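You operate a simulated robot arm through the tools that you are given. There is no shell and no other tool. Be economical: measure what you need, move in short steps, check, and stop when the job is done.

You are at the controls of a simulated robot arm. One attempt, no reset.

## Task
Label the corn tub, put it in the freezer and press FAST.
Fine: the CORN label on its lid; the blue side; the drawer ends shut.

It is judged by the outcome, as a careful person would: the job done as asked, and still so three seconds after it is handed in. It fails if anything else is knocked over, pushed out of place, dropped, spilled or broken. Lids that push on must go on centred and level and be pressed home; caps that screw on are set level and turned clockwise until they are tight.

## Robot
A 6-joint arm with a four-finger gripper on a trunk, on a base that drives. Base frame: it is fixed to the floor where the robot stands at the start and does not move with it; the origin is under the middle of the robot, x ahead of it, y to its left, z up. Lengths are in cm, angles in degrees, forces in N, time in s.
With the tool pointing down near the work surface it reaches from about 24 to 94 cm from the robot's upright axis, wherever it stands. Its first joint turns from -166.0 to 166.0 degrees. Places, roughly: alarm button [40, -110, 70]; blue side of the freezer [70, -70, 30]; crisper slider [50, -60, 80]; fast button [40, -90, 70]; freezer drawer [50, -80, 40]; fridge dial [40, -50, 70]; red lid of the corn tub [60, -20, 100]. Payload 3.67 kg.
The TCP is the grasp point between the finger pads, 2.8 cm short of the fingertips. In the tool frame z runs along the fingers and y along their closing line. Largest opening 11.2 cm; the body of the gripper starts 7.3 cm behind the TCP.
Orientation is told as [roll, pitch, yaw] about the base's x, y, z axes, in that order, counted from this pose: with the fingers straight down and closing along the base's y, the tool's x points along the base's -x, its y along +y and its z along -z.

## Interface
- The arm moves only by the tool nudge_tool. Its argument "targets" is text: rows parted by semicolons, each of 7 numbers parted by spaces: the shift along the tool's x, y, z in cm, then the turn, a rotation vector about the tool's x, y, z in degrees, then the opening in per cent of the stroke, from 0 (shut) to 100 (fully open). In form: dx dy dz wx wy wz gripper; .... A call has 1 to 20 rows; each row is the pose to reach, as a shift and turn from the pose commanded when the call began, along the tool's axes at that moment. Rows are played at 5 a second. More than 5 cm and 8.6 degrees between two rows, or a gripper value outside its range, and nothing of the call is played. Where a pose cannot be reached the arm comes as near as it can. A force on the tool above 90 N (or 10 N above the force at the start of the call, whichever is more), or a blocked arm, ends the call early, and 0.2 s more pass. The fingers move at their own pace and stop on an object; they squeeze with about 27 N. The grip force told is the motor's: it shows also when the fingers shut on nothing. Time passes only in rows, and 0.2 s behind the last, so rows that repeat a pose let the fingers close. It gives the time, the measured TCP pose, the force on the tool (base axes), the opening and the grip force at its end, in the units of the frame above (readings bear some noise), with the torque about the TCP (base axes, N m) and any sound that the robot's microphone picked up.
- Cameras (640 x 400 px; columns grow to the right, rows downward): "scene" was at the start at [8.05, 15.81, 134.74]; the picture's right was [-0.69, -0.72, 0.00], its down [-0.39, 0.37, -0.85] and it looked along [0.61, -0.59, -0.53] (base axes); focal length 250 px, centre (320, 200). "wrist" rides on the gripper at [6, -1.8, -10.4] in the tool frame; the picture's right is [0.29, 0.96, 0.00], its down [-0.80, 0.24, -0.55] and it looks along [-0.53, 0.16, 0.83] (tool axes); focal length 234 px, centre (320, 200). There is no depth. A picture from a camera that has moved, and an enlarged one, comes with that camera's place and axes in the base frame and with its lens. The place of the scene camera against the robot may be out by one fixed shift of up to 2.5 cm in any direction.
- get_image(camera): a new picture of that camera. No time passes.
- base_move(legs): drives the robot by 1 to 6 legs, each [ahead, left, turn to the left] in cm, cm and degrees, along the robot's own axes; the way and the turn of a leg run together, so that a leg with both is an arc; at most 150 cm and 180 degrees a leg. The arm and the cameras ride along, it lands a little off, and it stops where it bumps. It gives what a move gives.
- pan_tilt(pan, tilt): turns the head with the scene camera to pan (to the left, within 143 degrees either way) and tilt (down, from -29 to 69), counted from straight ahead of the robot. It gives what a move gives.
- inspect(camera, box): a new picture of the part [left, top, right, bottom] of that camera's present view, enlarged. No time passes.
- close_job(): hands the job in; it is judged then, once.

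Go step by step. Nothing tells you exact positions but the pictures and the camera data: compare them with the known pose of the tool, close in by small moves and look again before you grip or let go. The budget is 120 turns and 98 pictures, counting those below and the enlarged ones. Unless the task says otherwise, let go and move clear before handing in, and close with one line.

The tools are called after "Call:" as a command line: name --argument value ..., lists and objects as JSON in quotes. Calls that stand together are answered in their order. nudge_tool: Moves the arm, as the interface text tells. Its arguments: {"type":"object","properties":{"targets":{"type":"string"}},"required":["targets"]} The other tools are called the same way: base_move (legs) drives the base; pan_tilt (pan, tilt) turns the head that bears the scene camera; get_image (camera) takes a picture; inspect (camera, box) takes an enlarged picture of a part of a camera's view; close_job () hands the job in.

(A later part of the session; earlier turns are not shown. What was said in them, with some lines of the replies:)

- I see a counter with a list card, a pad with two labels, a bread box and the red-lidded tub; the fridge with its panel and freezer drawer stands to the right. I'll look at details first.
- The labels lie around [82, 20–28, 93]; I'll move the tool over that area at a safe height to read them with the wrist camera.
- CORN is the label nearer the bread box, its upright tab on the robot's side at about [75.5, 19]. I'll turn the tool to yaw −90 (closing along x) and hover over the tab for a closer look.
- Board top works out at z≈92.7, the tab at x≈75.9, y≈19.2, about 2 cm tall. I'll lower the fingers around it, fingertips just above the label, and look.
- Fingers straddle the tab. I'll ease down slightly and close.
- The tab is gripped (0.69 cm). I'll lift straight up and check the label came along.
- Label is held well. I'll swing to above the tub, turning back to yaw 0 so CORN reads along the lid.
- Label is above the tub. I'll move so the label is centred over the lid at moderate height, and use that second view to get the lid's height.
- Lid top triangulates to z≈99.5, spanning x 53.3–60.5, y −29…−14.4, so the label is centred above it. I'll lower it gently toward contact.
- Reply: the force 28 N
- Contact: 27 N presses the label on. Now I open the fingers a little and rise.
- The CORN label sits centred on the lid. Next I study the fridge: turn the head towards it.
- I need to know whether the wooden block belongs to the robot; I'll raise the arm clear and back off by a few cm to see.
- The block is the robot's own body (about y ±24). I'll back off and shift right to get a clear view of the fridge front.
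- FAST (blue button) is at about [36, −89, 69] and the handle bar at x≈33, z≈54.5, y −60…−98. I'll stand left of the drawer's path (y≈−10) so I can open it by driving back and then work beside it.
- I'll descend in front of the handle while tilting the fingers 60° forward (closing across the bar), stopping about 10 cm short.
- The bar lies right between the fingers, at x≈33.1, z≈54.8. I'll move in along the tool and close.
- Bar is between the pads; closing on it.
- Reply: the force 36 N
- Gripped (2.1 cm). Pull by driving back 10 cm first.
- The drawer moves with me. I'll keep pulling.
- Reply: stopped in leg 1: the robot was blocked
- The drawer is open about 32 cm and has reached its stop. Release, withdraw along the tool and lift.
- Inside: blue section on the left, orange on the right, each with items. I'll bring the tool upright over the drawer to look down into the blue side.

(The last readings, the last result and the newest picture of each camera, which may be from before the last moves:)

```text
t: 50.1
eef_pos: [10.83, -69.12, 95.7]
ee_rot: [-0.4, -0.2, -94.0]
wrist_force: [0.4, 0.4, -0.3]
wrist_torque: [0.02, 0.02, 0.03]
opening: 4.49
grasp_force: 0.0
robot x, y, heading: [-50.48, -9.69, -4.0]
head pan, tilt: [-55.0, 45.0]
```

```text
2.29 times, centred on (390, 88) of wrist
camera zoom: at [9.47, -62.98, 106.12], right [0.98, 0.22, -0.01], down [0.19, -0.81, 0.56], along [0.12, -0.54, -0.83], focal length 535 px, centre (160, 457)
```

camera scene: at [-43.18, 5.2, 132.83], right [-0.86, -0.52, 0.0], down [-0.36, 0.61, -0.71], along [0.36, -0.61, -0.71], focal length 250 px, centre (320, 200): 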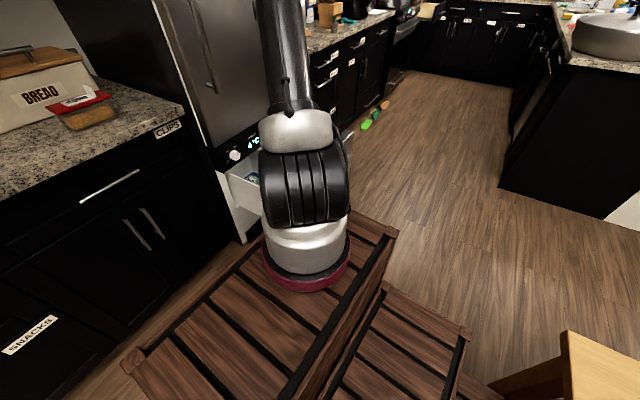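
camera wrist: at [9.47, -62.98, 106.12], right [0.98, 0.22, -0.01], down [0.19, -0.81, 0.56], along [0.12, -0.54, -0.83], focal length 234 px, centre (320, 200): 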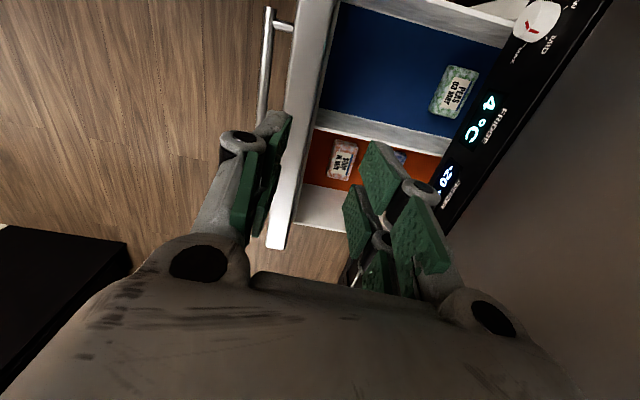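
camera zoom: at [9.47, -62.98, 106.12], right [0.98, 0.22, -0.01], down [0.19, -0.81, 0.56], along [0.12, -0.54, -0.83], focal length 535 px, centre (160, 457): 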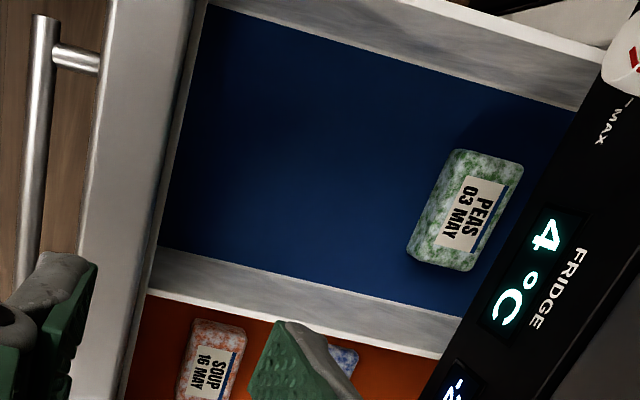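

Blue side has free room left/front of the PEAS pack. I'll fold the arm in, then drive up beside the open drawer near the counter.

Call:
nudge_tool --targets "1 -3 -3 0 0 0 40; 2 -6 -6 0 0 0 40; 4 -9 -9 0 0 0 40; 6 -12 -12 0 0 0 40; 8 -15 -15 0 0 0 40; 10 -18 -18 0 0 0 40; 12 -21.5 -20 0 0 0 40; 14 -25 -22 0 0 0 40; 16 -29 -22 0 0 0 40; 19 -32 -22 0 0 0 40; 19 -32 -22 0 0 0 40"

Call:
base_move --legs '[[0, 0, 4.1], [42, 1, 0]]'

Call:
pan_tilt --pan -45 --tilt 45

Call:
get_image --camera "scene"

Call:
get_image --camera "wrist"

```text
t: 52.5
eef_pos: [-19.09, -47.5, 117.44]
ee_rot: [-0.3, -0.2, -94.1]
wrist_force: [-0.9, 0.1, 0.1]
wrist_torque: [-0.02, 0.0, 0.01]
opening: 4.49
grasp_force: 0.1
robot x, y, heading: [-50.52, -10.13, -4.2]
head pan, tilt: [-55.0, 45.0]
```

```text
t: 53.3
eef_pos: [-17.38, -45.84, 117.7]
ee_rot: [-0.4, -0.3, -92.3]
wrist_force: [-0.3, -0.2, 0.4]
wrist_torque: [0.01, 0.0, -0.01]
opening: 4.48
grasp_force: 0.0
robot x, y, heading: [-49.45, -8.83, -2.1]
head pan, tilt: [-55.0, 45.0]
stopped in leg 1: the robot was blocked; the commanded pose is now the measured one
```

```text
t: 54.1
eef_pos: [-17.19, -45.83, 117.63]
ee_rot: [-0.3, -0.2, -92.2]
wrist_force: [0.8, -0.2, 0.0]
wrist_torque: [-0.01, 0.03, -0.01]
opening: 4.47
grasp_force: 0.0
robot x, y, heading: [-49.43, -8.75, -2.4]
head pan, tilt: [-45.0, 45.0]
```

```text
56 pictures are left
camera scene: at [-41.78, 7.11, 132.83], right [-0.74, -0.68, 0.0], down [-0.48, 0.52, -0.71], along [0.48, -0.52, -0.71], focal length 250 px, centre (320, 200)
```

scene: 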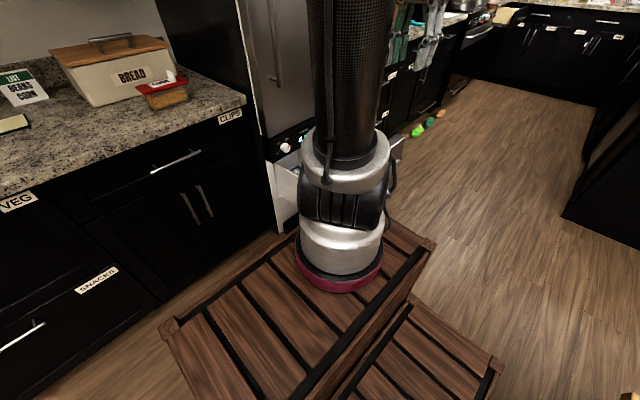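

```text
55 pictures are left
camera wrist: at [-18.86, -39.71, 127.97], right [0.97, 0.25, -0.01], down [0.21, -0.8, 0.56], along [0.13, -0.54, -0.83], focal length 234 px, centre (320, 200)
```

wrist: 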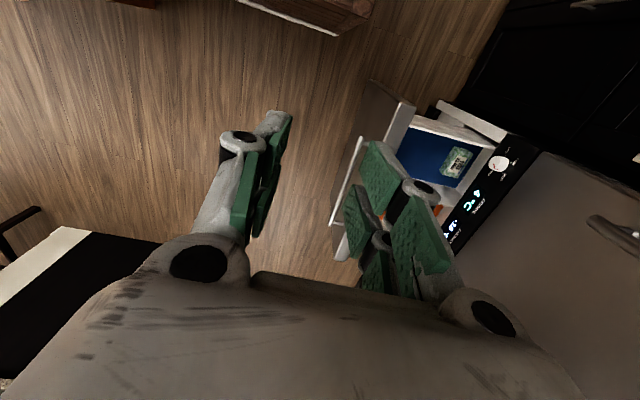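

The turn was blocked, so something may stand close behind me. I'll move ahead a bit first and then look back.

Call:
base_move --legs '[[10, 0, 0], [0, 0, 2.3]]'

Call:
pan_tilt --pan -143 --tilt 45

Call:
get_image --camera "scene"

```text
t: 55.6
eef_pos: [-5.81, -44.71, 117.62]
ee_rot: [-0.2, -0.2, -89.8]
wrist_force: [-0.3, -0.4, 0.8]
wrist_torque: [-0.01, 0.03, 0.02]
opening: 4.46
grasp_force: 0.2
robot x, y, heading: [-39.58, -9.3, 0.3]
head pan, tilt: [-45.0, 45.0]
```

```text
t: 57.3
eef_pos: [-5.68, -44.66, 117.62]
ee_rot: [-0.3, -0.2, -89.8]
wrist_force: [-0.5, -0.8, 0.3]
wrist_torque: [0.01, 0.0, 0.02]
opening: 4.48
grasp_force: 0.0
robot x, y, heading: [-39.56, -9.28, 0.3]
head pan, tilt: [-143.0, 45.0]
```

```text
54 pictures are left
camera scene: at [-44.78, 7.89, 132.84], right [-0.61, 0.8, 0.0], down [0.56, 0.43, -0.71], along [-0.56, -0.43, -0.71], focal length 250 px, centre (320, 200)
```

scene: 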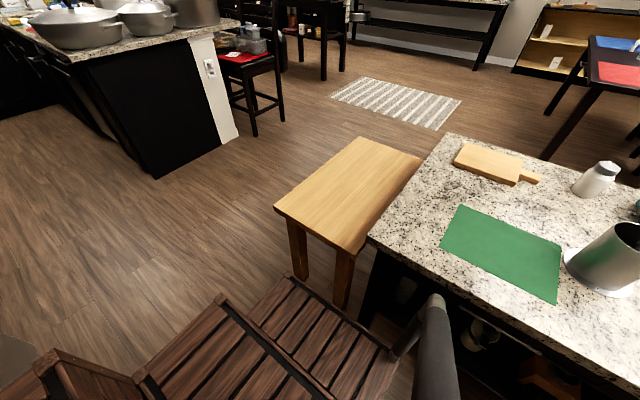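

A bench and island are behind; nothing tipped. Drive ahead to beside the drawer.

Call:
base_move --legs '[[30, 1.5, 0]]'

Call:
pan_tilt --pan -50 --tilt 50

Call:
get_image --camera "scene"

Call:
get_image --camera "wrist"

```text
t: 59.4
eef_pos: [23.31, -43.2, 117.6]
ee_rot: [-0.4, -0.2, -90.0]
wrist_force: [-0.2, 0.1, 0.2]
wrist_torque: [0.05, 0.02, -0.03]
opening: 4.48
grasp_force: 0.0
robot x, y, heading: [-10.81, -7.76, 0.1]
head pan, tilt: [-143.0, 45.0]
```

```text
t: 61.0
eef_pos: [23.27, -43.23, 117.61]
ee_rot: [-0.3, -0.1, -90.0]
wrist_force: [-0.2, -0.1, -0.5]
wrist_torque: [0.0, 0.0, -0.03]
opening: 4.48
grasp_force: 0.0
robot x, y, heading: [-10.47, -7.69, -0.3]
head pan, tilt: [-50.0, 50.0]
```

```text
53 pictures are left
camera scene: at [-4.16, 8.47, 132.14], right [-0.77, -0.64, 0.0], down [-0.49, 0.59, -0.64], along [0.41, -0.49, -0.77], focal length 250 px, centre (320, 200)
```

scene: 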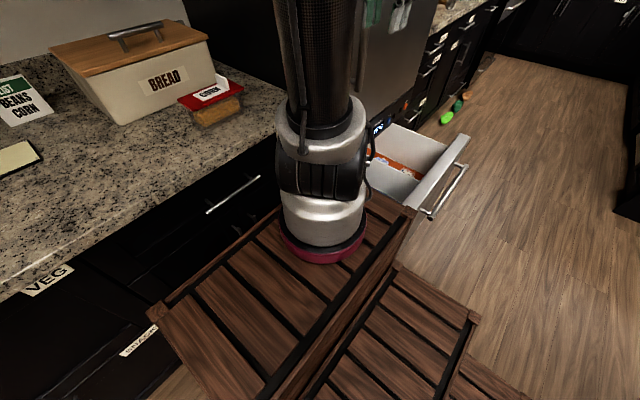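

```text
52 pictures are left
camera wrist: at [21.41, -37.26, 127.97], right [0.96, 0.29, -0.01], down [0.24, -0.8, 0.56], along [0.16, -0.53, -0.83], focal length 234 px, centre (320, 200)
```

wrist: 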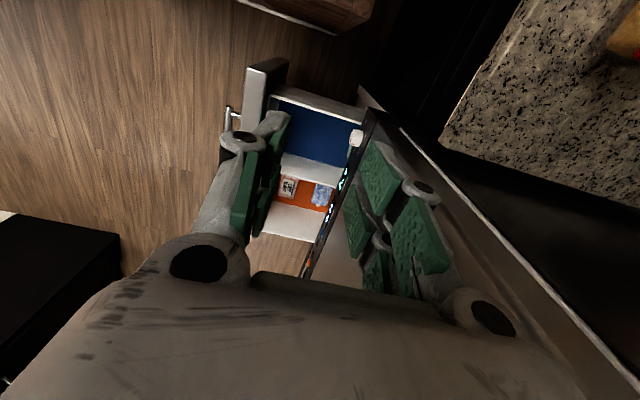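

Call:
inspect --camera "wrist" --box '[210, 50, 390, 160]'

```text
3.56 times, centred on (300, 105) of wrist
camera zoom: at [21.41, -37.26, 127.97], right [0.96, 0.29, -0.01], down [0.24, -0.8, 0.56], along [0.16, -0.53, -0.83], focal length 833 px, centre (391, 538)
```

zoom: 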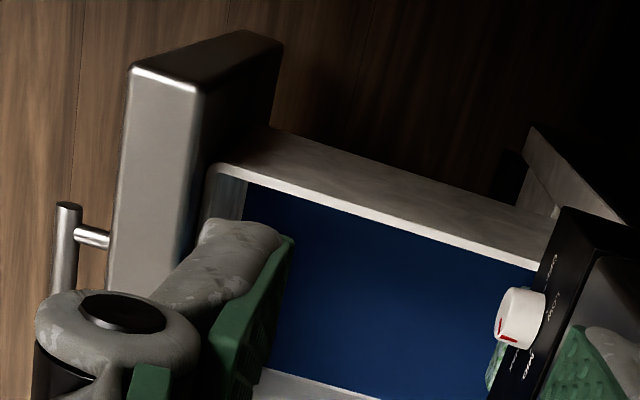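

Drawer geometry: blue floor about z≈28, x from 12 to the fridge, y −53…−79. Now fetch the tub: move above it at yaw −90 with the gripper fully open.

Call:
nudge_tool --targets "4 0 0 0 0 0 60; 8 2 0 0 0 0 100; 12 4 0 0 0 0 100; 15 7 0 0 0 0 100; 17 11 0 0 0 0 100; 19 15 0 0 0 0 100; 20.5 19 0 0 0 0 100; 21.4 23 0 0 0 0 100; 21.4 27 1 0 0 0 100; 21.4 31 2 0 0 0 100; 21.4 33.7 3 0 0 0 100; 21.4 33.7 3 0 0 0 100"

Call:
get_image --camera "wrist"

```text
t: 63.6
eef_pos: [56.87, -21.89, 114.28]
ee_rot: [-0.2, -0.1, -89.9]
wrist_force: [0.3, -0.4, -0.5]
wrist_torque: [0.01, -0.01, 0.0]
opening: 11.19
grasp_force: 0.0
robot x, y, heading: [-10.92, -7.8, -0.2]
head pan, tilt: [-50.0, 50.0]
```

```text
50 pictures are left
camera wrist: at [55.0, -15.85, 124.65], right [0.96, 0.29, 0.0], down [0.24, -0.8, 0.56], along [0.16, -0.53, -0.83], focal length 234 px, centre (320, 200)
```

wrist: 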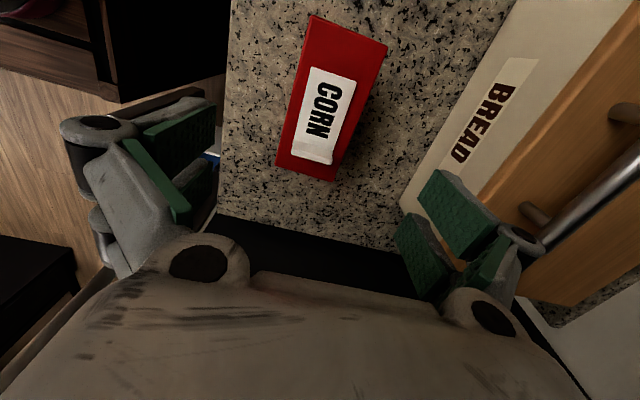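

Lid centre is at [57.2, −21.4], nicely between the fingers. I'll lower to lid level, fingers on its long sides.

Call:
nudge_tool --targets "0.4 0.3 4 0 0 0 100; 0.4 0.3 8 0 0 0 100; 0.4 0.3 12 0 0 0 100; 0.4 0.3 14.5 0 0 0 100; 0.4 0.3 16.4 0 0 0 100; 0.4 0.3 16.4 0 0 0 100"

Call:
get_image --camera "wrist"

Call:
inspect --camera "scene" --box '[140, 40, 320, 150]'

```text
t: 65.0
eef_pos: [57.04, -21.72, 97.99]
ee_rot: [-0.1, -0.2, -90.0]
wrist_force: [0.0, 0.2, 0.2]
wrist_torque: [-0.01, 0.0, -0.04]
opening: 11.19
grasp_force: 0.0
robot x, y, heading: [-10.52, -7.89, -0.0]
head pan, tilt: [-50.0, 50.0]
```

```text
49 pictures are left
camera wrist: at [55.2, -15.78, 108.36], right [0.96, 0.29, -0.01], down [0.24, -0.8, 0.56], along [0.16, -0.53, -0.83], focal length 234 px, centre (320, 200)
```

wrist: 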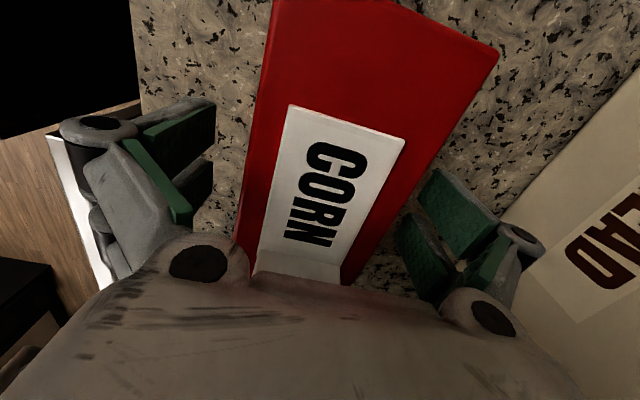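

```text
3.56 times, centred on (230, 95) of scene
camera zoom: at [-4.16, 8.47, 132.14], right [-0.77, -0.64, 0.0], down [-0.49, 0.59, -0.64], along [0.41, -0.49, -0.77], focal length 890 px, centre (640, 573)
```

zoom: 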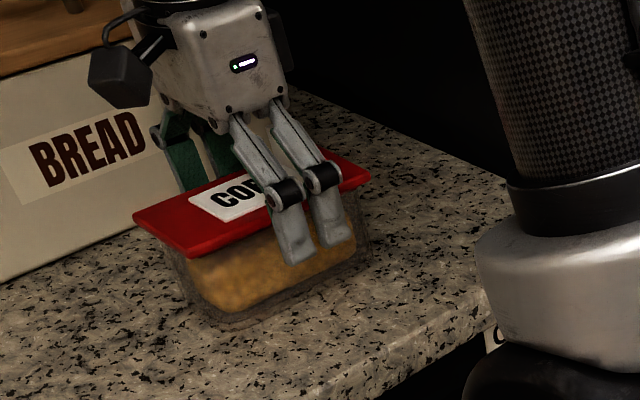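

Positioned well. Close on the tub.

Call:
nudge_tool --targets "0 0 0.3 0 0 0 80; 0 0.1 0.3 0 0 0 66; 0 0.1 0.3 0 0 0 50; 0 0.1 0.3 0 0 0 30; 0 0.1 0.3 0 0 0 20; 0 0.1 0.3 0 0 0 20"

Call:
inspect --camera "scene" --box '[140, 40, 320, 150]'

```text
t: 66.4
eef_pos: [57.11, -21.74, 97.61]
ee_rot: [-0.3, -0.3, -90.0]
wrist_force: [-1.2, -1.9, 1.8]
wrist_torque: [-0.04, 0.02, 0.09]
opening: 7.32
grasp_force: 27.2
robot x, y, heading: [-10.72, -7.73, -0.0]
head pan, tilt: [-50.0, 50.0]
```

```text
3.56 times, centred on (230, 95) of scene
camera zoom: at [-4.17, 8.47, 132.14], right [-0.77, -0.64, 0.0], down [-0.49, 0.59, -0.64], along [0.41, -0.49, -0.77], focal length 890 px, centre (640, 573)
```

zoom: 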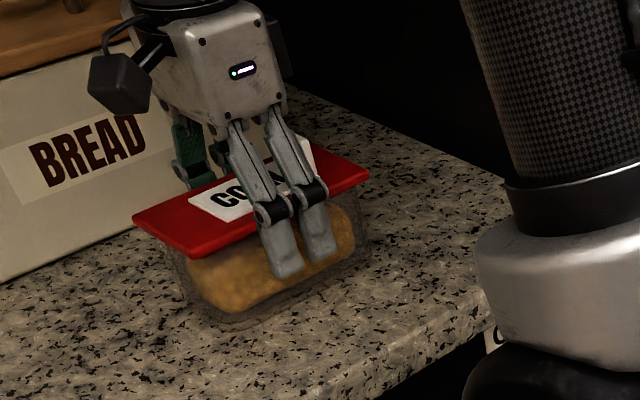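

Gripped at 7.3 cm. Lift gently 2 cm and check the whole tub comes up.

Call:
nudge_tool --targets "0 0 -0.4 0 0 0 20; 0 0 -0.9 0 0 0 20; 0 0 -1.5 0 0 0 20; 0 0 -2.2 0 0 0 20; 0 0 -2.2 0 0 0 20"

Call:
inspect --camera "scene" --box '[140, 40, 320, 150]'

```text
t: 67.6
eef_pos: [57.28, -21.43, 99.89]
ee_rot: [-0.3, -0.2, -90.1]
wrist_force: [-0.1, 0.1, -2.8]
wrist_torque: [0.01, 0.02, -0.01]
opening: 7.31
grasp_force: 26.9
robot x, y, heading: [-10.56, -7.62, 0.1]
head pan, tilt: [-50.0, 50.0]
```

```text
3.56 times, centred on (230, 95) of scene
camera zoom: at [-4.14, 8.47, 132.14], right [-0.77, -0.64, 0.0], down [-0.49, 0.59, -0.64], along [0.41, -0.49, -0.77], focal length 890 px, centre (640, 573)
```

zoom: 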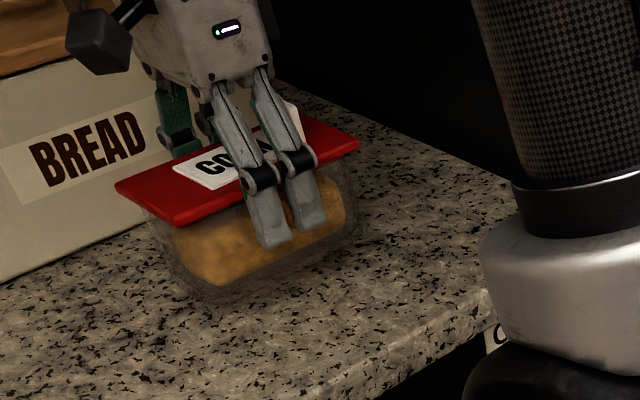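

The whole tub lifts cleanly. I'll carry it up, back off the counter and round to in front of the fridge side, slowly.

Call:
nudge_tool --targets "0 0 -3 0 0 0 20; 0 0 -6 0 0 0 20; 0 0 -9 0 0 0 20; 0 0 -12 0 0 0 20; -0.5 -3.8 -13 0 0 0 20; -1.5 -7.5 -13 0 0 0 20; -2.5 -11 -13 0 0 0 20; -3.5 -14.5 -13 0 0 0 20; -5 -18 -13 0 0 0 20; -7 -21.5 -13 0 0 0 20; -9.5 -25 -13 0 0 0 20; -12.5 -28 -13 0 0 0 20; -16 -30.5 -13 0 0 0 20; -19.5 -32.5 -13 0 0 0 20; -23.5 -33.5 -13 0 0 0 20; -27.5 -34.5 -13 0 0 0 20; -27.5 -34.5 -13 0 0 0 20"

Call:
get_image --camera "wrist"

Call:
get_image --camera "scene"

```text
t: 71.2
eef_pos: [22.85, -49.07, 113.26]
ee_rot: [-0.3, -0.2, -90.0]
wrist_force: [-0.2, -0.6, -4.4]
wrist_torque: [-0.04, -0.01, -0.03]
opening: 7.33
grasp_force: 27.1
robot x, y, heading: [-10.48, -7.52, -0.0]
head pan, tilt: [-50.0, 50.0]
```

```text
45 pictures are left
camera wrist: at [21.13, -43.16, 123.56], right [0.96, 0.29, -0.01], down [0.24, -0.8, 0.56], along [0.16, -0.53, -0.83], focal length 234 px, centre (320, 200)
```

wrist: 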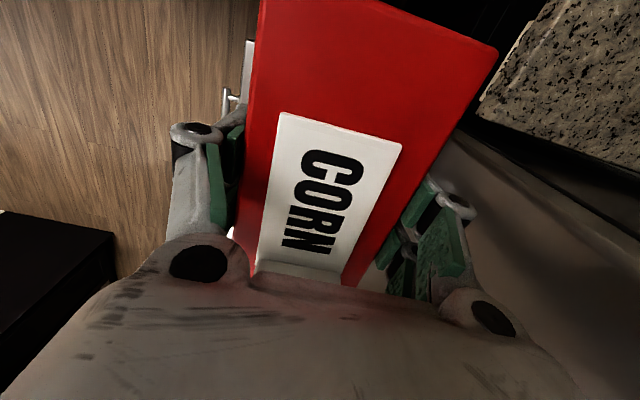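

```text
44 pictures are left
camera scene: at [-4.16, 8.47, 132.14], right [-0.77, -0.64, 0.0], down [-0.49, 0.59, -0.64], along [0.41, -0.49, -0.77], focal length 250 px, centre (320, 200)
```

scene: 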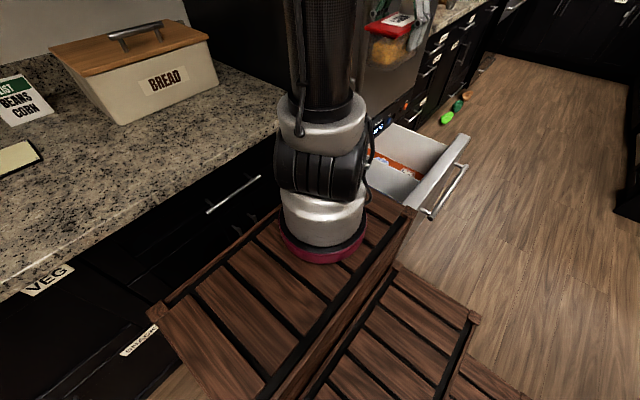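

Call:
nudge_tool --targets "-3.5 -0.5 0 0 0 0 20; -7 -1 0 0 0 0 20; -10.5 -1.5 0 0 0 0 20; -14 -1.5 0 0 0 0 20; -17 -1.5 2 0 0 0 20; -17 -1.5 5.5 0 0 0 20; -17 -1.5 9 0 0 0 20; -17 -1.5 12.5 0 0 0 20; -17 -1.5 16 0 0 0 20; -17 -1.5 19.5 0 0 0 20; -17 -1.5 23 0 0 0 20; -17 -1.5 26.5 0 0 0 20; -17 -1.5 30 0 0 0 20; -17 -1.5 33.5 0 0 0 20; -17 -1.5 37 0 0 0 20; -17 -1.5 37 0 0 0 20"

Call:
get_image --camera "wrist"

Call:
get_image --camera "scene"

```text
t: 74.6
eef_pos: [21.12, -66.11, 75.84]
ee_rot: [-0.4, -0.2, -89.9]
wrist_force: [-0.1, -0.6, -4.1]
wrist_torque: [0.04, 0.01, -0.02]
opening: 7.32
grasp_force: 26.8
robot x, y, heading: [-10.72, -8.18, 0.1]
head pan, tilt: [-50.0, 50.0]
```

```text
43 pictures are left
camera wrist: at [19.34, -60.14, 86.28], right [0.96, 0.29, -0.01], down [0.24, -0.8, 0.56], along [0.16, -0.53, -0.83], focal length 234 px, centre (320, 200)
```

wrist: 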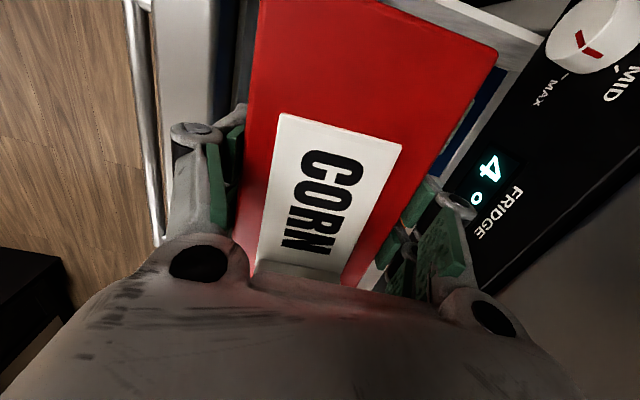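

```text
42 pictures are left
camera scene: at [-4.16, 8.45, 132.15], right [-0.77, -0.64, 0.0], down [-0.49, 0.59, -0.64], along [0.41, -0.49, -0.77], focal length 250 px, centre (320, 200)
```

scene: 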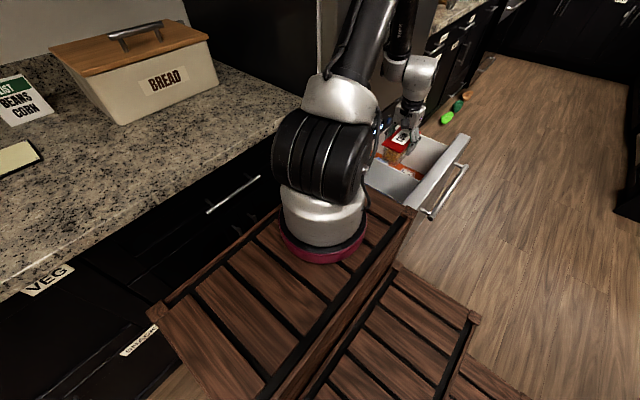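

Clear on all sides: front wall at x≈12, fridge at x≈36. Lower into the blue compartment.

Call:
nudge_tool --targets "0 0.3 3 0 0 0 20; 0 0.5 6 0 0 0 20; 0 0.5 9 0 0 0 20; 0 0.5 12 0 0 0 20; 0 0.5 15 0 0 0 20; 0 0.5 18 0 0 0 20; 0 0.5 21 0 0 0 20; 0 0.5 24 0 0 0 20; 0 0.5 27 0 0 0 20; 0 0.5 30 0 0 0 20; 0 0.5 33 0 0 0 20; 0 0.5 33 0 0 0 20"

Call:
get_image --camera "wrist"

Call:
get_image --camera "scene"

```text
t: 77.2
eef_pos: [21.45, -66.18, 43.03]
ee_rot: [-0.4, -0.1, -90.0]
wrist_force: [0.5, 0.1, -4.7]
wrist_torque: [0.0, -0.06, -0.01]
opening: 7.33
grasp_force: 26.4
robot x, y, heading: [-10.73, -7.58, -0.1]
head pan, tilt: [-50.0, 50.0]
```

```text
41 pictures are left
camera wrist: at [19.55, -60.16, 53.42], right [0.96, 0.29, -0.01], down [0.24, -0.8, 0.56], along [0.16, -0.53, -0.83], focal length 234 px, centre (320, 200)
```

wrist: 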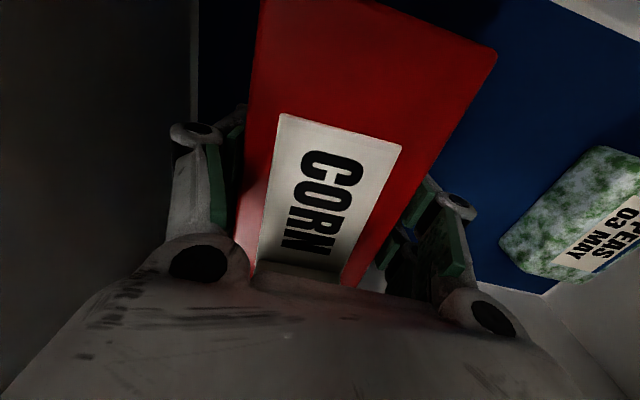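

```text
40 pictures are left
camera scene: at [-4.15, 8.45, 132.15], right [-0.77, -0.64, 0.0], down [-0.49, 0.59, -0.64], along [0.41, -0.49, -0.77], focal length 250 px, centre (320, 200)
```

scene: 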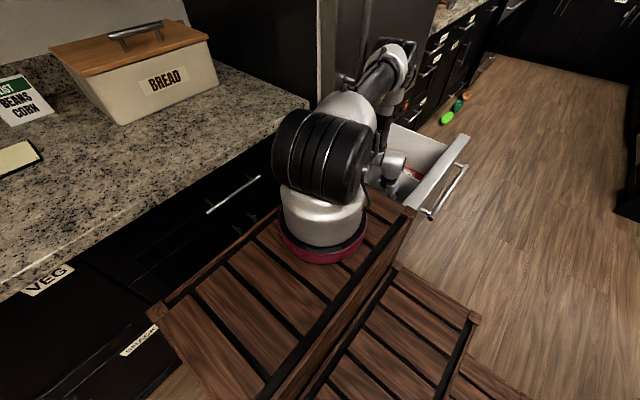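

Near the floor now. Lower gently in small steps, watching the force.

Call:
nudge_tool --targets "0 0 0.8 0 0 0 20; 0 0 1.5 0 0 0 20; 0 0 2.2 0 0 0 20; 0 0 2.8 0 0 0 20; 0 0 2.8 0 0 0 20"

Call:
get_image --camera "wrist"

```text
t: 78.4
eef_pos: [21.25, -66.26, 40.49]
ee_rot: [-0.4, -0.2, -90.0]
wrist_force: [0.5, 0.0, -3.5]
wrist_torque: [0.05, -0.04, -0.03]
opening: 7.3
grasp_force: 27.2
robot x, y, heading: [-10.51, -7.56, 0.2]
head pan, tilt: [-50.0, 50.0]
```

```text
39 pictures are left
camera wrist: at [19.51, -60.29, 50.71], right [0.96, 0.29, -0.01], down [0.24, -0.8, 0.56], along [0.16, -0.53, -0.83], focal length 234 px, centre (320, 200)
```

wrist: 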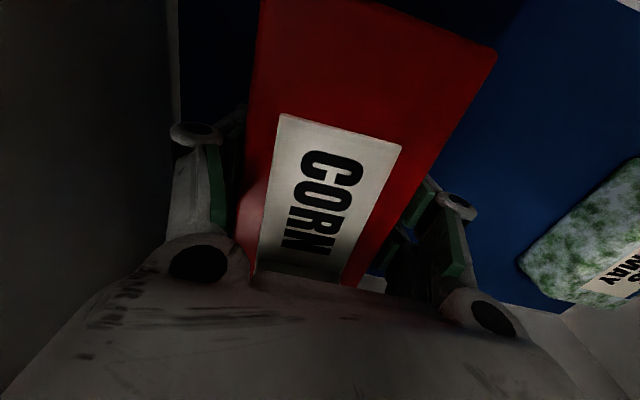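

Call:
nudge_tool --targets "0 0 0.5 0 0 0 20; 0 0 1.0 0 0 0 20; 0 0 1.5 0 0 0 20; 0 0 1.5 0 0 0 20"

Call:
nudge_tool --targets "0 0 0.4 0 0 0 20; 0 0 0.8 0 0 0 20; 0 0 0.8 0 0 0 20"

```text
t: 79.4
eef_pos: [21.42, -66.25, 38.93]
ee_rot: [-0.1, -0.3, -90.0]
wrist_force: [0.0, -4.4, 15.1]
wrist_torque: [-0.12, -0.02, 0.0]
opening: 7.34
grasp_force: 27.5
robot x, y, heading: [-10.4, -8.17, -0.0]
head pan, tilt: [-50.0, 50.0]
```

```text
t: 80.2
eef_pos: [21.48, -66.25, 38.21]
ee_rot: [-0.1, -0.4, -90.0]
wrist_force: [1.4, -1.4, 49.8]
wrist_torque: [0.56, -0.01, -0.01]
opening: 7.18
grasp_force: 27.8
robot x, y, heading: [-10.58, -8.02, 0.1]
head pan, tilt: [-50.0, 50.0]
```

The tub is on the floor (firm contact). Open the fingers and check before rising.

Call:
nudge_tool --targets "0 0 -0.4 0 0 0 20; 0 0 -0.4 0 0 0 70; 0 0 -0.4 0 0 0 88; 0 0 -0.4 0 0 0 88"

Call:
get_image --camera "wrist"

```text
t: 81.2
eef_pos: [21.38, -66.17, 38.45]
ee_rot: [-0.3, -0.1, -90.0]
wrist_force: [0.5, 0.3, 0.3]
wrist_torque: [0.01, 0.02, 0.0]
opening: 9.84
grasp_force: 0.0
robot x, y, heading: [-10.47, -7.37, 0.2]
head pan, tilt: [-50.0, 50.0]
```

```text
38 pictures are left
camera wrist: at [19.61, -60.22, 48.76], right [0.96, 0.29, -0.01], down [0.24, -0.8, 0.56], along [0.16, -0.53, -0.83], focal length 234 px, centre (320, 200)
```

wrist: 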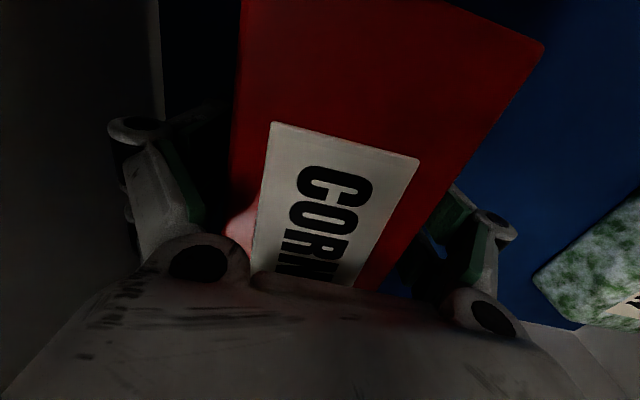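

Fingers are free on both sides. Rise straight up.

Call:
nudge_tool --targets "0 0 -1 0 0 0 88; 0 0 -3 0 0 0 88; 0 0 -6 0 0 0 88; 0 0 -10 0 0 0 88; 0 0 -14.5 0 0 0 70; 0 0 -19 0 0 0 50; 0 0 -23.5 0 0 0 40; 0 0 -28 0 0 0 40; 0 0 -32.5 0 0 0 40; 0 0 -37 0 0 0 40; 0 0 -41.5 0 0 0 40; 0 0 -46 0 0 0 40; 0 0 -50 0 0 0 40; 0 0 -50 0 0 0 40"

Call:
get_image --camera "wrist"

```text
t: 84.2
eef_pos: [21.72, -65.81, 88.3]
ee_rot: [-0.2, -0.2, -90.0]
wrist_force: [-1.1, -0.2, -0.8]
wrist_torque: [0.01, 0.02, -0.01]
opening: 4.5
grasp_force: 0.1
robot x, y, heading: [-10.64, -7.61, -0.1]
head pan, tilt: [-50.0, 50.0]
```

```text
37 pictures are left
camera wrist: at [19.82, -60.01, 98.65], right [0.96, 0.29, -0.01], down [0.24, -0.8, 0.56], along [0.16, -0.53, -0.83], focal length 234 px, centre (320, 200)
```

wrist: 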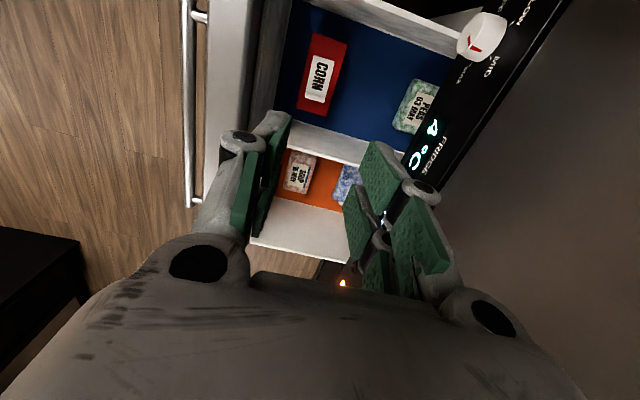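

CORN sits in the blue side, label on. Now close the drawer: bring the tool in front of the handle, tilted forward again.

Call:
nudge_tool --targets "-1 -4 0 0 0 0 40; -2 -8 0 0 0 0 40; -3 -12 0 0 0 0 40; -4 -16 0 0 0 0 40; -5 -20 0 0 0 0 40; -6 -24 0 0 0 0 40; -7 -28 0 0 0 0 40; -7.2 -32.3 0 0 0 0 40; -7.2 -32.3 3.5 -7.5 0 0 40; -7.2 -32.3 7 -15 0 0 40; -7.2 -32.3 10.5 -22.5 0 0 40; -7.2 -32.3 14 -30 0 0 40; -7.2 -32.3 17.5 -37.5 0 0 40; -7.2 -32.3 21 -45 0 0 40; -7.2 -32.3 24.5 -52.5 0 0 40; -7.2 -32.3 27.1 -60 0 0 40; -7.2 -32.3 27.1 -60 0 0 40"

Call:
get_image --camera "wrist"

```text
t: 87.8
eef_pos: [-10.73, -73.38, 61.83]
ee_rot: [59.8, -0.2, -90.0]
wrist_force: [1.1, 0.1, -0.2]
wrist_torque: [0.0, -0.01, -0.03]
opening: 4.51
grasp_force: 0.1
out of reach, approached as far as the arm can: row 16
robot x, y, heading: [-10.76, -7.98, 0.2]
head pan, tilt: [-50.0, 50.0]
```

```text
36 pictures are left
camera wrist: at [-20.66, -67.32, 65.39], right [0.48, 0.29, 0.83], down [-0.36, -0.8, 0.49], along [0.8, -0.53, -0.28], focal length 234 px, centre (320, 200)
```

wrist: 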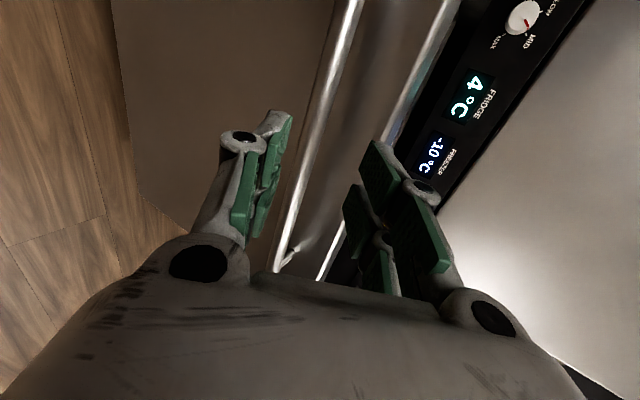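

Aligned as before; move in and grip the bar.

Call:
nudge_tool --targets "0 -0.2 4 0 0 0 40; 0 -0.3 8 0 0 0 38; 0 -0.3 10 0 0 0 38; 0 -0.3 11.6 0 0 0 38; 0 -0.3 11.6 0 0 0 38; 0 -0.3 11.6 0 0 0 0; 0 -0.3 11.6 0 0 0 0; 0 -0.3 11.6 0 0 0 0"

Call:
get_image --camera "wrist"

```text
t: 89.6
eef_pos: [-0.9, -73.45, 55.62]
ee_rot: [59.7, -0.2, -90.0]
wrist_force: [-0.1, -1.9, -5.5]
wrist_torque: [0.05, 0.09, -0.91]
opening: 2.13
grasp_force: 45.3
robot x, y, heading: [-10.88, -7.47, 0.1]
head pan, tilt: [-50.0, 50.0]
```

```text
35 pictures are left
camera wrist: at [-10.85, -67.41, 59.19], right [0.48, 0.29, 0.83], down [-0.36, -0.8, 0.49], along [0.8, -0.53, -0.28], focal length 234 px, centre (320, 200)
```

wrist: 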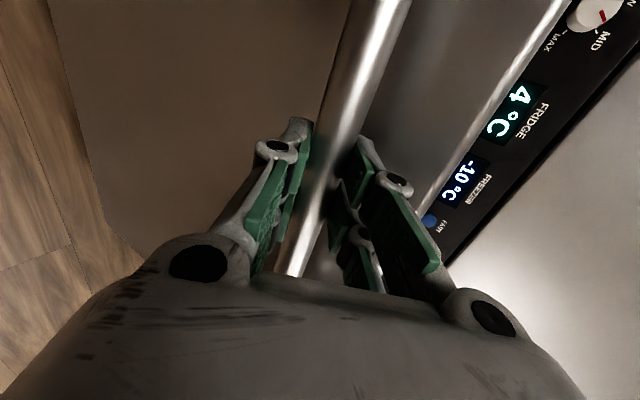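

Gripped. Push the drawer in along +x, gently, 30 cm.

Call:
nudge_tool --targets "0 0.5 0.87 0 0 0 0; 0 1.5 2.6 0 0 0 0; 0 2.75 4.76 0 0 0 0; 0 4 6.93 0 0 0 0; 0 5.25 9.09 0 0 0 0; 0 6.5 11.26 0 0 0 0; 0 7.75 13.42 0 0 0 0; 0 9 15.59 0 0 0 0; 0 10.25 17.75 0 0 0 0; 0 11.5 19.92 0 0 0 0; 0 12.75 22.08 0 0 0 0; 0 14 24.25 0 0 0 0; 0 15 25.98 0 0 0 0; 0 15 25.98 0 0 0 0"

```text
t: 92.6
eef_pos: [29.26, -73.41, 55.61]
ee_rot: [59.7, -0.3, -90.1]
wrist_force: [-2.9, -26.1, 23.4]
wrist_torque: [0.76, -0.23, -0.46]
opening: 2.1
grasp_force: 44.8
robot x, y, heading: [-10.4, -7.65, 0.0]
head pan, tilt: [-50.0, 50.0]
```

Call:
nudge_tool --targets "0 0.4 0.69 0 0 0 0; 0 0.8 1.39 0 0 0 0; 0 1.1 1.9 0 0 0 0; 0 1.4 2.42 0 0 0 0; 0 1.6 2.77 0 0 0 0; 0 1.6 2.77 0 0 0 0"

Call:
get_image --camera "wrist"

Call:
get_image --camera "scene"

```text
t: 94.0
eef_pos: [32.17, -73.19, 55.26]
ee_rot: [59.6, 0.0, -90.0]
wrist_force: [-34.4, -10.7, 7.9]
wrist_torque: [0.14, 0.12, -0.24]
opening: 2.08
grasp_force: 45.4
robot x, y, heading: [-10.83, -7.52, -0.1]
head pan, tilt: [-50.0, 50.0]
```

```text
34 pictures are left
camera wrist: at [22.27, -67.16, 58.97], right [0.48, 0.29, 0.83], down [-0.36, -0.8, 0.49], along [0.8, -0.53, -0.28], focal length 234 px, centre (320, 200)
```

wrist: 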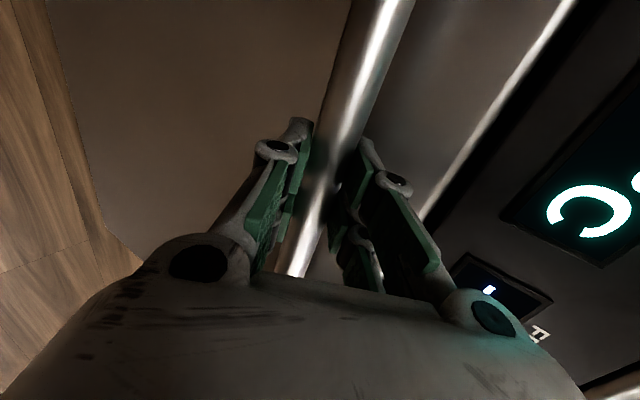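

```text
33 pictures are left
camera scene: at [-4.27, 8.47, 132.15], right [-0.77, -0.64, 0.0], down [-0.49, 0.59, -0.64], along [0.41, -0.49, -0.77], focal length 250 px, centre (320, 200)
```

scene: 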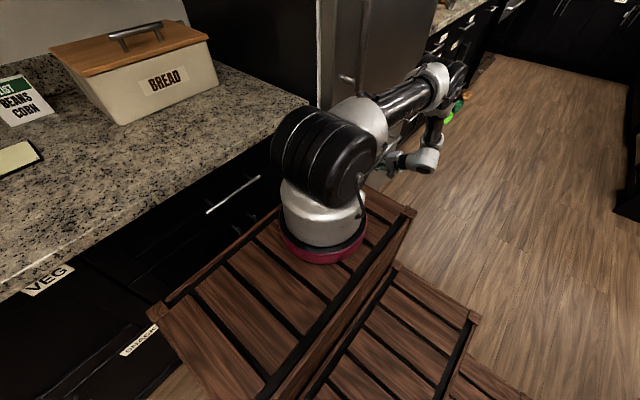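

Reaction −34 N matches the shut stop. A touch more push, then release and back away.

Call:
nudge_tool --targets "0 0.15 0.26 0 0 0 0; 0 0.3 0.52 0 0 0 0; 0 0.3 0.52 0 0 0 0; 0 0.2 0.35 0 0 0 20; 0 0.1 0.2 0 0 0 42; 0 0.1 0.2 0 0 0 42; 0 0.1 -3 0 0 0 42; 0 0.1 -7 0 0 0 42; 0 0.1 -11 0 0 0 42; 0 0.1 -15 0 0 0 42; 0 0.1 -15 0 0 0 42"

Call:
get_image --camera "wrist"

```text
t: 96.4
eef_pos: [19.5, -73.27, 62.92]
ee_rot: [59.7, -0.2, -90.0]
wrist_force: [0.5, 0.6, 1.0]
wrist_torque: [0.0, 0.01, -0.03]
opening: 4.7
grasp_force: 0.0
robot x, y, heading: [-10.68, -7.58, 0.1]
head pan, tilt: [-50.0, 50.0]
```

```text
32 pictures are left
camera wrist: at [9.52, -67.28, 66.62], right [0.48, 0.29, 0.83], down [-0.36, -0.8, 0.49], along [0.8, -0.53, -0.28], focal length 234 px, centre (320, 200)
```

wrist: 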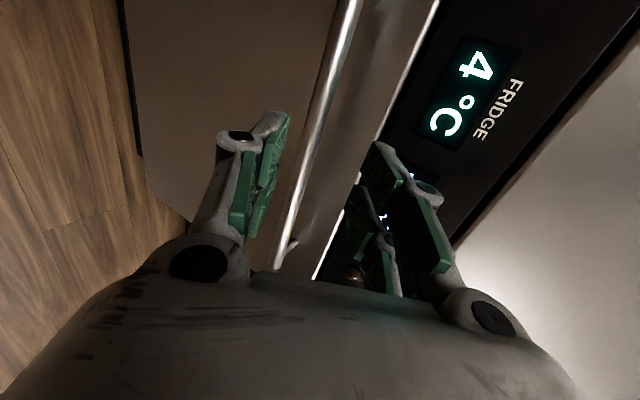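

Drawer is shut (bar back at x≈33). Next, FAST: shift the robot right/back so the button is within comfortable reach.

Call:
base_move --legs '[[-10, 0, 0], [0, -22, 0]]'

Call:
get_image --camera "wrist"

Call:
get_image --camera "scene"

```text
t: 98.9
eef_pos: [10.04, -95.12, 62.96]
ee_rot: [59.7, -0.2, -89.6]
wrist_force: [0.0, 0.3, -0.6]
wrist_torque: [-0.01, 0.01, 0.0]
opening: 4.68
grasp_force: 0.0
robot x, y, heading: [-20.78, -29.74, 0.4]
head pan, tilt: [-50.0, 50.0]
```

```text
31 pictures are left
camera wrist: at [0.01, -89.19, 66.59], right [0.48, 0.29, 0.83], down [-0.35, -0.8, 0.49], along [0.8, -0.53, -0.28], focal length 234 px, centre (320, 200)
```

wrist: 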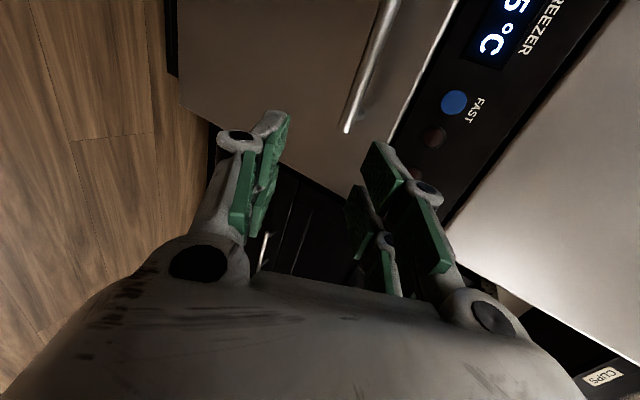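

```text
30 pictures are left
camera scene: at [-14.24, -13.54, 132.15], right [-0.76, -0.65, 0.0], down [-0.5, 0.58, -0.64], along [0.42, -0.49, -0.77], focal length 250 px, centre (320, 200)
```

scene: 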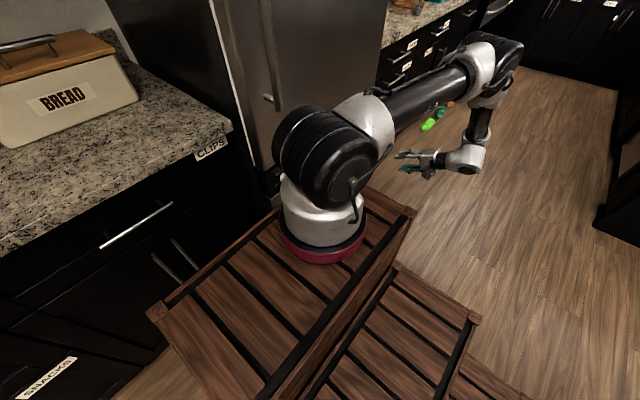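

FAST is at about [36.5, −90, 66.6]. I'll close the fingers, level the tool horizontal and stop ~5 cm in front of the button.

Call:
nudge_tool --targets "1 2.4 2.7 -6 0 0 0; 2 4.8 5.4 -12 0 0 0; 3 7.2 8.1 -18 0 0 0; 4 9.6 10.8 -24 0 0 0; 5.1 12.2 13.6 -30.3 0 0 0; 5.1 12.2 13.6 -30.3 0 0 0"

Call:
get_image --camera "wrist"

```text
t: 100.3
eef_pos: [27.79, -89.81, 66.53]
ee_rot: [90.1, -0.2, -89.7]
wrist_force: [0.5, 0.0, 0.4]
wrist_torque: [0.02, -0.04, 0.03]
opening: 0.0
grasp_force: 27.4
robot x, y, heading: [-20.83, -29.78, 0.6]
head pan, tilt: [-50.0, 50.0]
```

```text
29 pictures are left
camera wrist: at [17.33, -83.91, 64.66], right [0.0, 0.29, 0.96], down [-0.55, -0.8, 0.24], along [0.84, -0.52, 0.16], focal length 234 px, centre (320, 200)
```

wrist: 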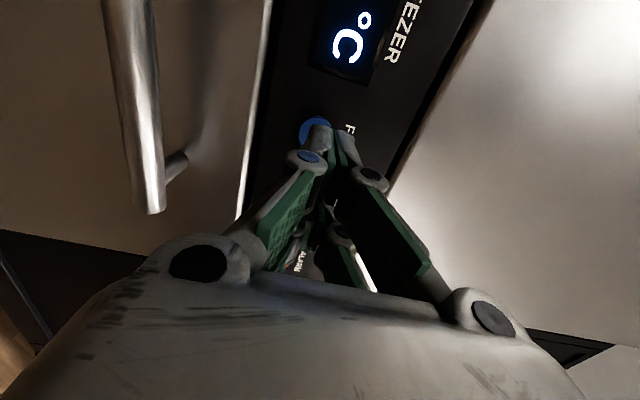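

Call:
inspect --camera "wrist" --box '[270, 90, 390, 170]'

```text
5.00 times, centred on (330, 130) of wrist
camera zoom: at [17.33, -83.91, 64.66], right [0.0, 0.29, 0.96], down [-0.55, -0.8, 0.24], along [0.84, -0.52, 0.16], focal length 1171 px, centre (270, 550)
```

zoom: 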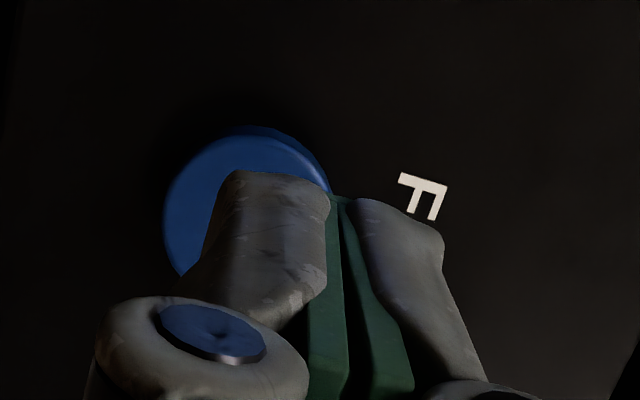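

Button centre refines to y≈−89.5, z≈66.0. Shift slightly and advance until contact.

Call:
nudge_tool --targets "0.2 -0.5 0 0 0 0 0; 0.2 -0.5 2 0 0 0 0; 0.2 -0.5 3.2 0 0 0 0; 0.2 -0.5 3.8 0 0 0 0; 0.2 -0.5 4.2 0 0 0 0; 0.2 -0.5 4.2 0 0 0 0"

Call:
get_image --camera "wrist"

```text
t: 101.7
eef_pos: [32.03, -89.51, 66.11]
ee_rot: [90.0, -0.2, -89.6]
wrist_force: [0.0, 1.1, 0.3]
wrist_torque: [-0.02, -0.01, -0.03]
opening: 0.0
grasp_force: 27.2
robot x, y, heading: [-20.26, -29.8, 0.3]
head pan, tilt: [-50.0, 50.0]
```

```text
27 pictures are left
camera wrist: at [21.47, -83.62, 64.27], right [0.0, 0.29, 0.96], down [-0.55, -0.8, 0.24], along [0.84, -0.52, 0.16], focal length 234 px, centre (320, 200)
```

wrist: 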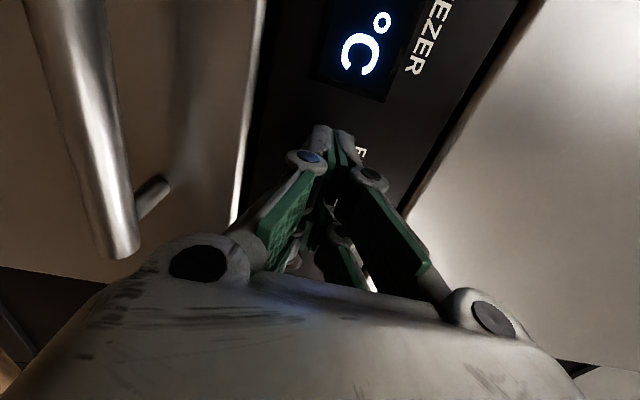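

The fingertip covers the button. Press in small steps.

Call:
nudge_tool --targets "0 0 0.3 0 0 0 0; 0 0 0.6 0 0 0 0; 0 0 0.8 0 0 0 0; 0 0 0.8 0 0 0 0"

```text
t: 102.7
eef_pos: [32.79, -89.5, 66.12]
ee_rot: [90.1, -0.2, -89.6]
wrist_force: [0.7, 0.5, 0.1]
wrist_torque: [0.03, 0.0, -0.01]
opening: 0.0
grasp_force: 27.0
robot x, y, heading: [-20.62, -29.68, 0.4]
head pan, tilt: [-50.0, 50.0]
```

Call:
nudge_tool --targets "0 0 0.3 0 0 0 0; 0 0 0.6 0 0 0 0; 0 0 0.8 0 0 0 0; 0 0 0.8 0 0 0 0"

Call:
inspect --camera "wrist" --box '[270, 60, 430, 180]'

```text
t: 103.7
eef_pos: [33.7, -89.67, 66.12]
ee_rot: [90.0, -0.2, -89.6]
wrist_force: [-1.2, 0.6, -0.6]
wrist_torque: [0.0, -0.01, -0.01]
opening: 0.0
grasp_force: 26.7
robot x, y, heading: [-20.76, -29.68, 0.6]
head pan, tilt: [-50.0, 50.0]
```

```text
3.33 times, centred on (350, 120) of wrist
camera zoom: at [23.2, -83.75, 64.31], right [0.0, 0.29, 0.96], down [-0.55, -0.8, 0.24], along [0.84, -0.52, 0.16], focal length 781 px, centre (220, 467)
```

zoom: 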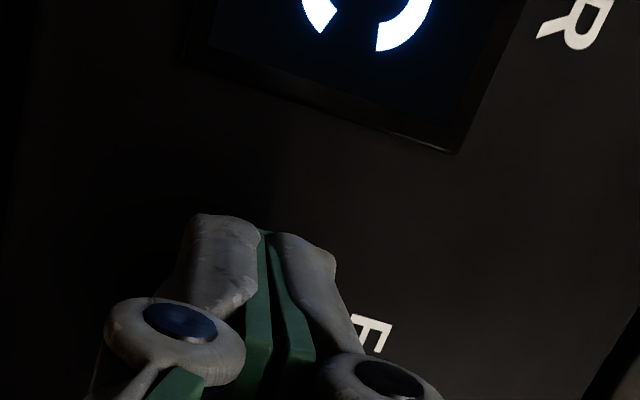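

Call:
nudge_tool --targets "0 0 0.2 0 0 0 0; 0 0 0.4 0 0 0 0; 0 0 0.4 0 0 0 0"

```text
t: 104.5
eef_pos: [34.0, -89.63, 66.15]
ee_rot: [89.9, -0.1, -89.6]
wrist_force: [-0.3, -0.7, -0.2]
wrist_torque: [-0.01, 0.01, 0.0]
opening: 0.0
grasp_force: 27.4
robot x, y, heading: [-20.82, -29.86, 0.5]
head pan, tilt: [-50.0, 50.0]
```

Call:
nudge_tool --targets "0 0 0.2 0 0 0 0; 0 0 0.4 0 0 0 0; 0 0 0.6 0 0 0 0; 0 0 0.6 0 0 0 0"

Call:
get_image --camera "wrist"

```text
t: 105.5
eef_pos: [34.72, -89.52, 66.18]
ee_rot: [90.0, -0.2, -89.6]
wrist_force: [-2.1, -0.5, 0.6]
wrist_torque: [-0.01, -0.01, -0.09]
opening: 0.6
grasp_force: 35.8
robot x, y, heading: [-20.81, -29.91, 0.1]
head pan, tilt: [-50.0, 50.0]
heard: click
```

```text
25 pictures are left
camera wrist: at [24.12, -83.7, 64.36], right [0.0, 0.29, 0.96], down [-0.55, -0.8, 0.24], along [0.84, -0.52, 0.16], focal length 234 px, centre (320, 200)
```

wrist: 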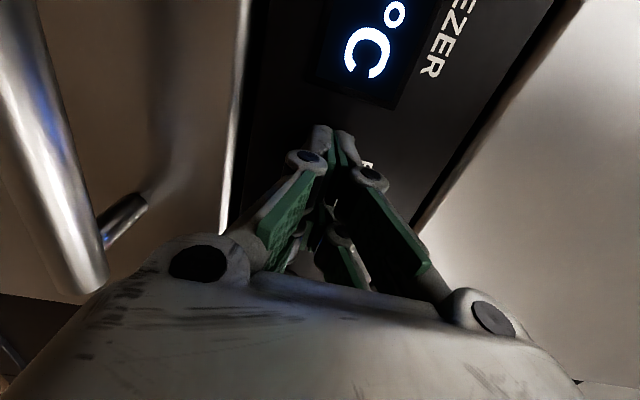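

A click, and a blue glow shows on the handle. Withdraw straight back and check.

Call:
nudge_tool --targets "0 0 -1 0 0 0 0; 0 0 -4 0 0 0 0; 0 0 -8 0 0 0 0; 0 0 -12 0 0 0 0; 0 2 -16 0 0 0 0; 0 5 -20 0 0 0 0; 0 8 -24 0 0 0 0; 0 8 -24 0 0 0 0"

Call:
get_image --camera "wrist"

Call:
get_image --camera "scene"

```text
t: 107.3
eef_pos: [10.7, -89.57, 74.15]
ee_rot: [90.1, -0.2, -89.7]
wrist_force: [0.5, 0.4, -0.8]
wrist_torque: [-0.04, 0.01, -0.03]
opening: 0.01
grasp_force: 36.0
robot x, y, heading: [-20.86, -29.91, 0.2]
head pan, tilt: [-50.0, 50.0]
```

```text
24 pictures are left
camera wrist: at [0.14, -83.8, 72.29], right [0.0, 0.29, 0.96], down [-0.55, -0.8, 0.24], along [0.84, -0.52, 0.16], focal length 234 px, centre (320, 200)
```

wrist: 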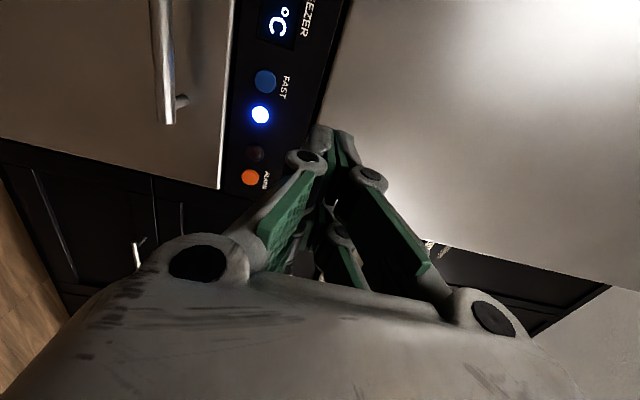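

```text
23 pictures are left
camera scene: at [-14.24, -13.54, 132.15], right [-0.76, -0.65, 0.0], down [-0.5, 0.58, -0.64], along [0.42, -0.49, -0.77], focal length 250 px, centre (320, 200)
```

scene: 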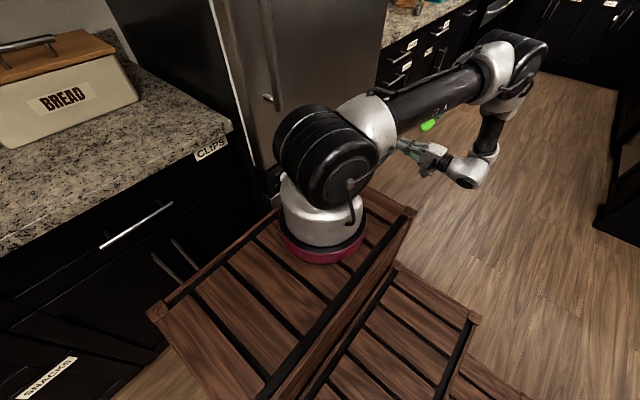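

The FAST lamp is lit, the drawer is shut with the labelled CORN tub in the blue side, and the arm is clear. Handing in.

Call:
close_job

```text
The job is handed in.
```

The CORN label is on the tub's lid and the tub is in the blue side of the freezer. The drawer is shut, and I pressed FAST: it clicked and its light came on. I didn't reopen the drawer to check the tub after closing it.
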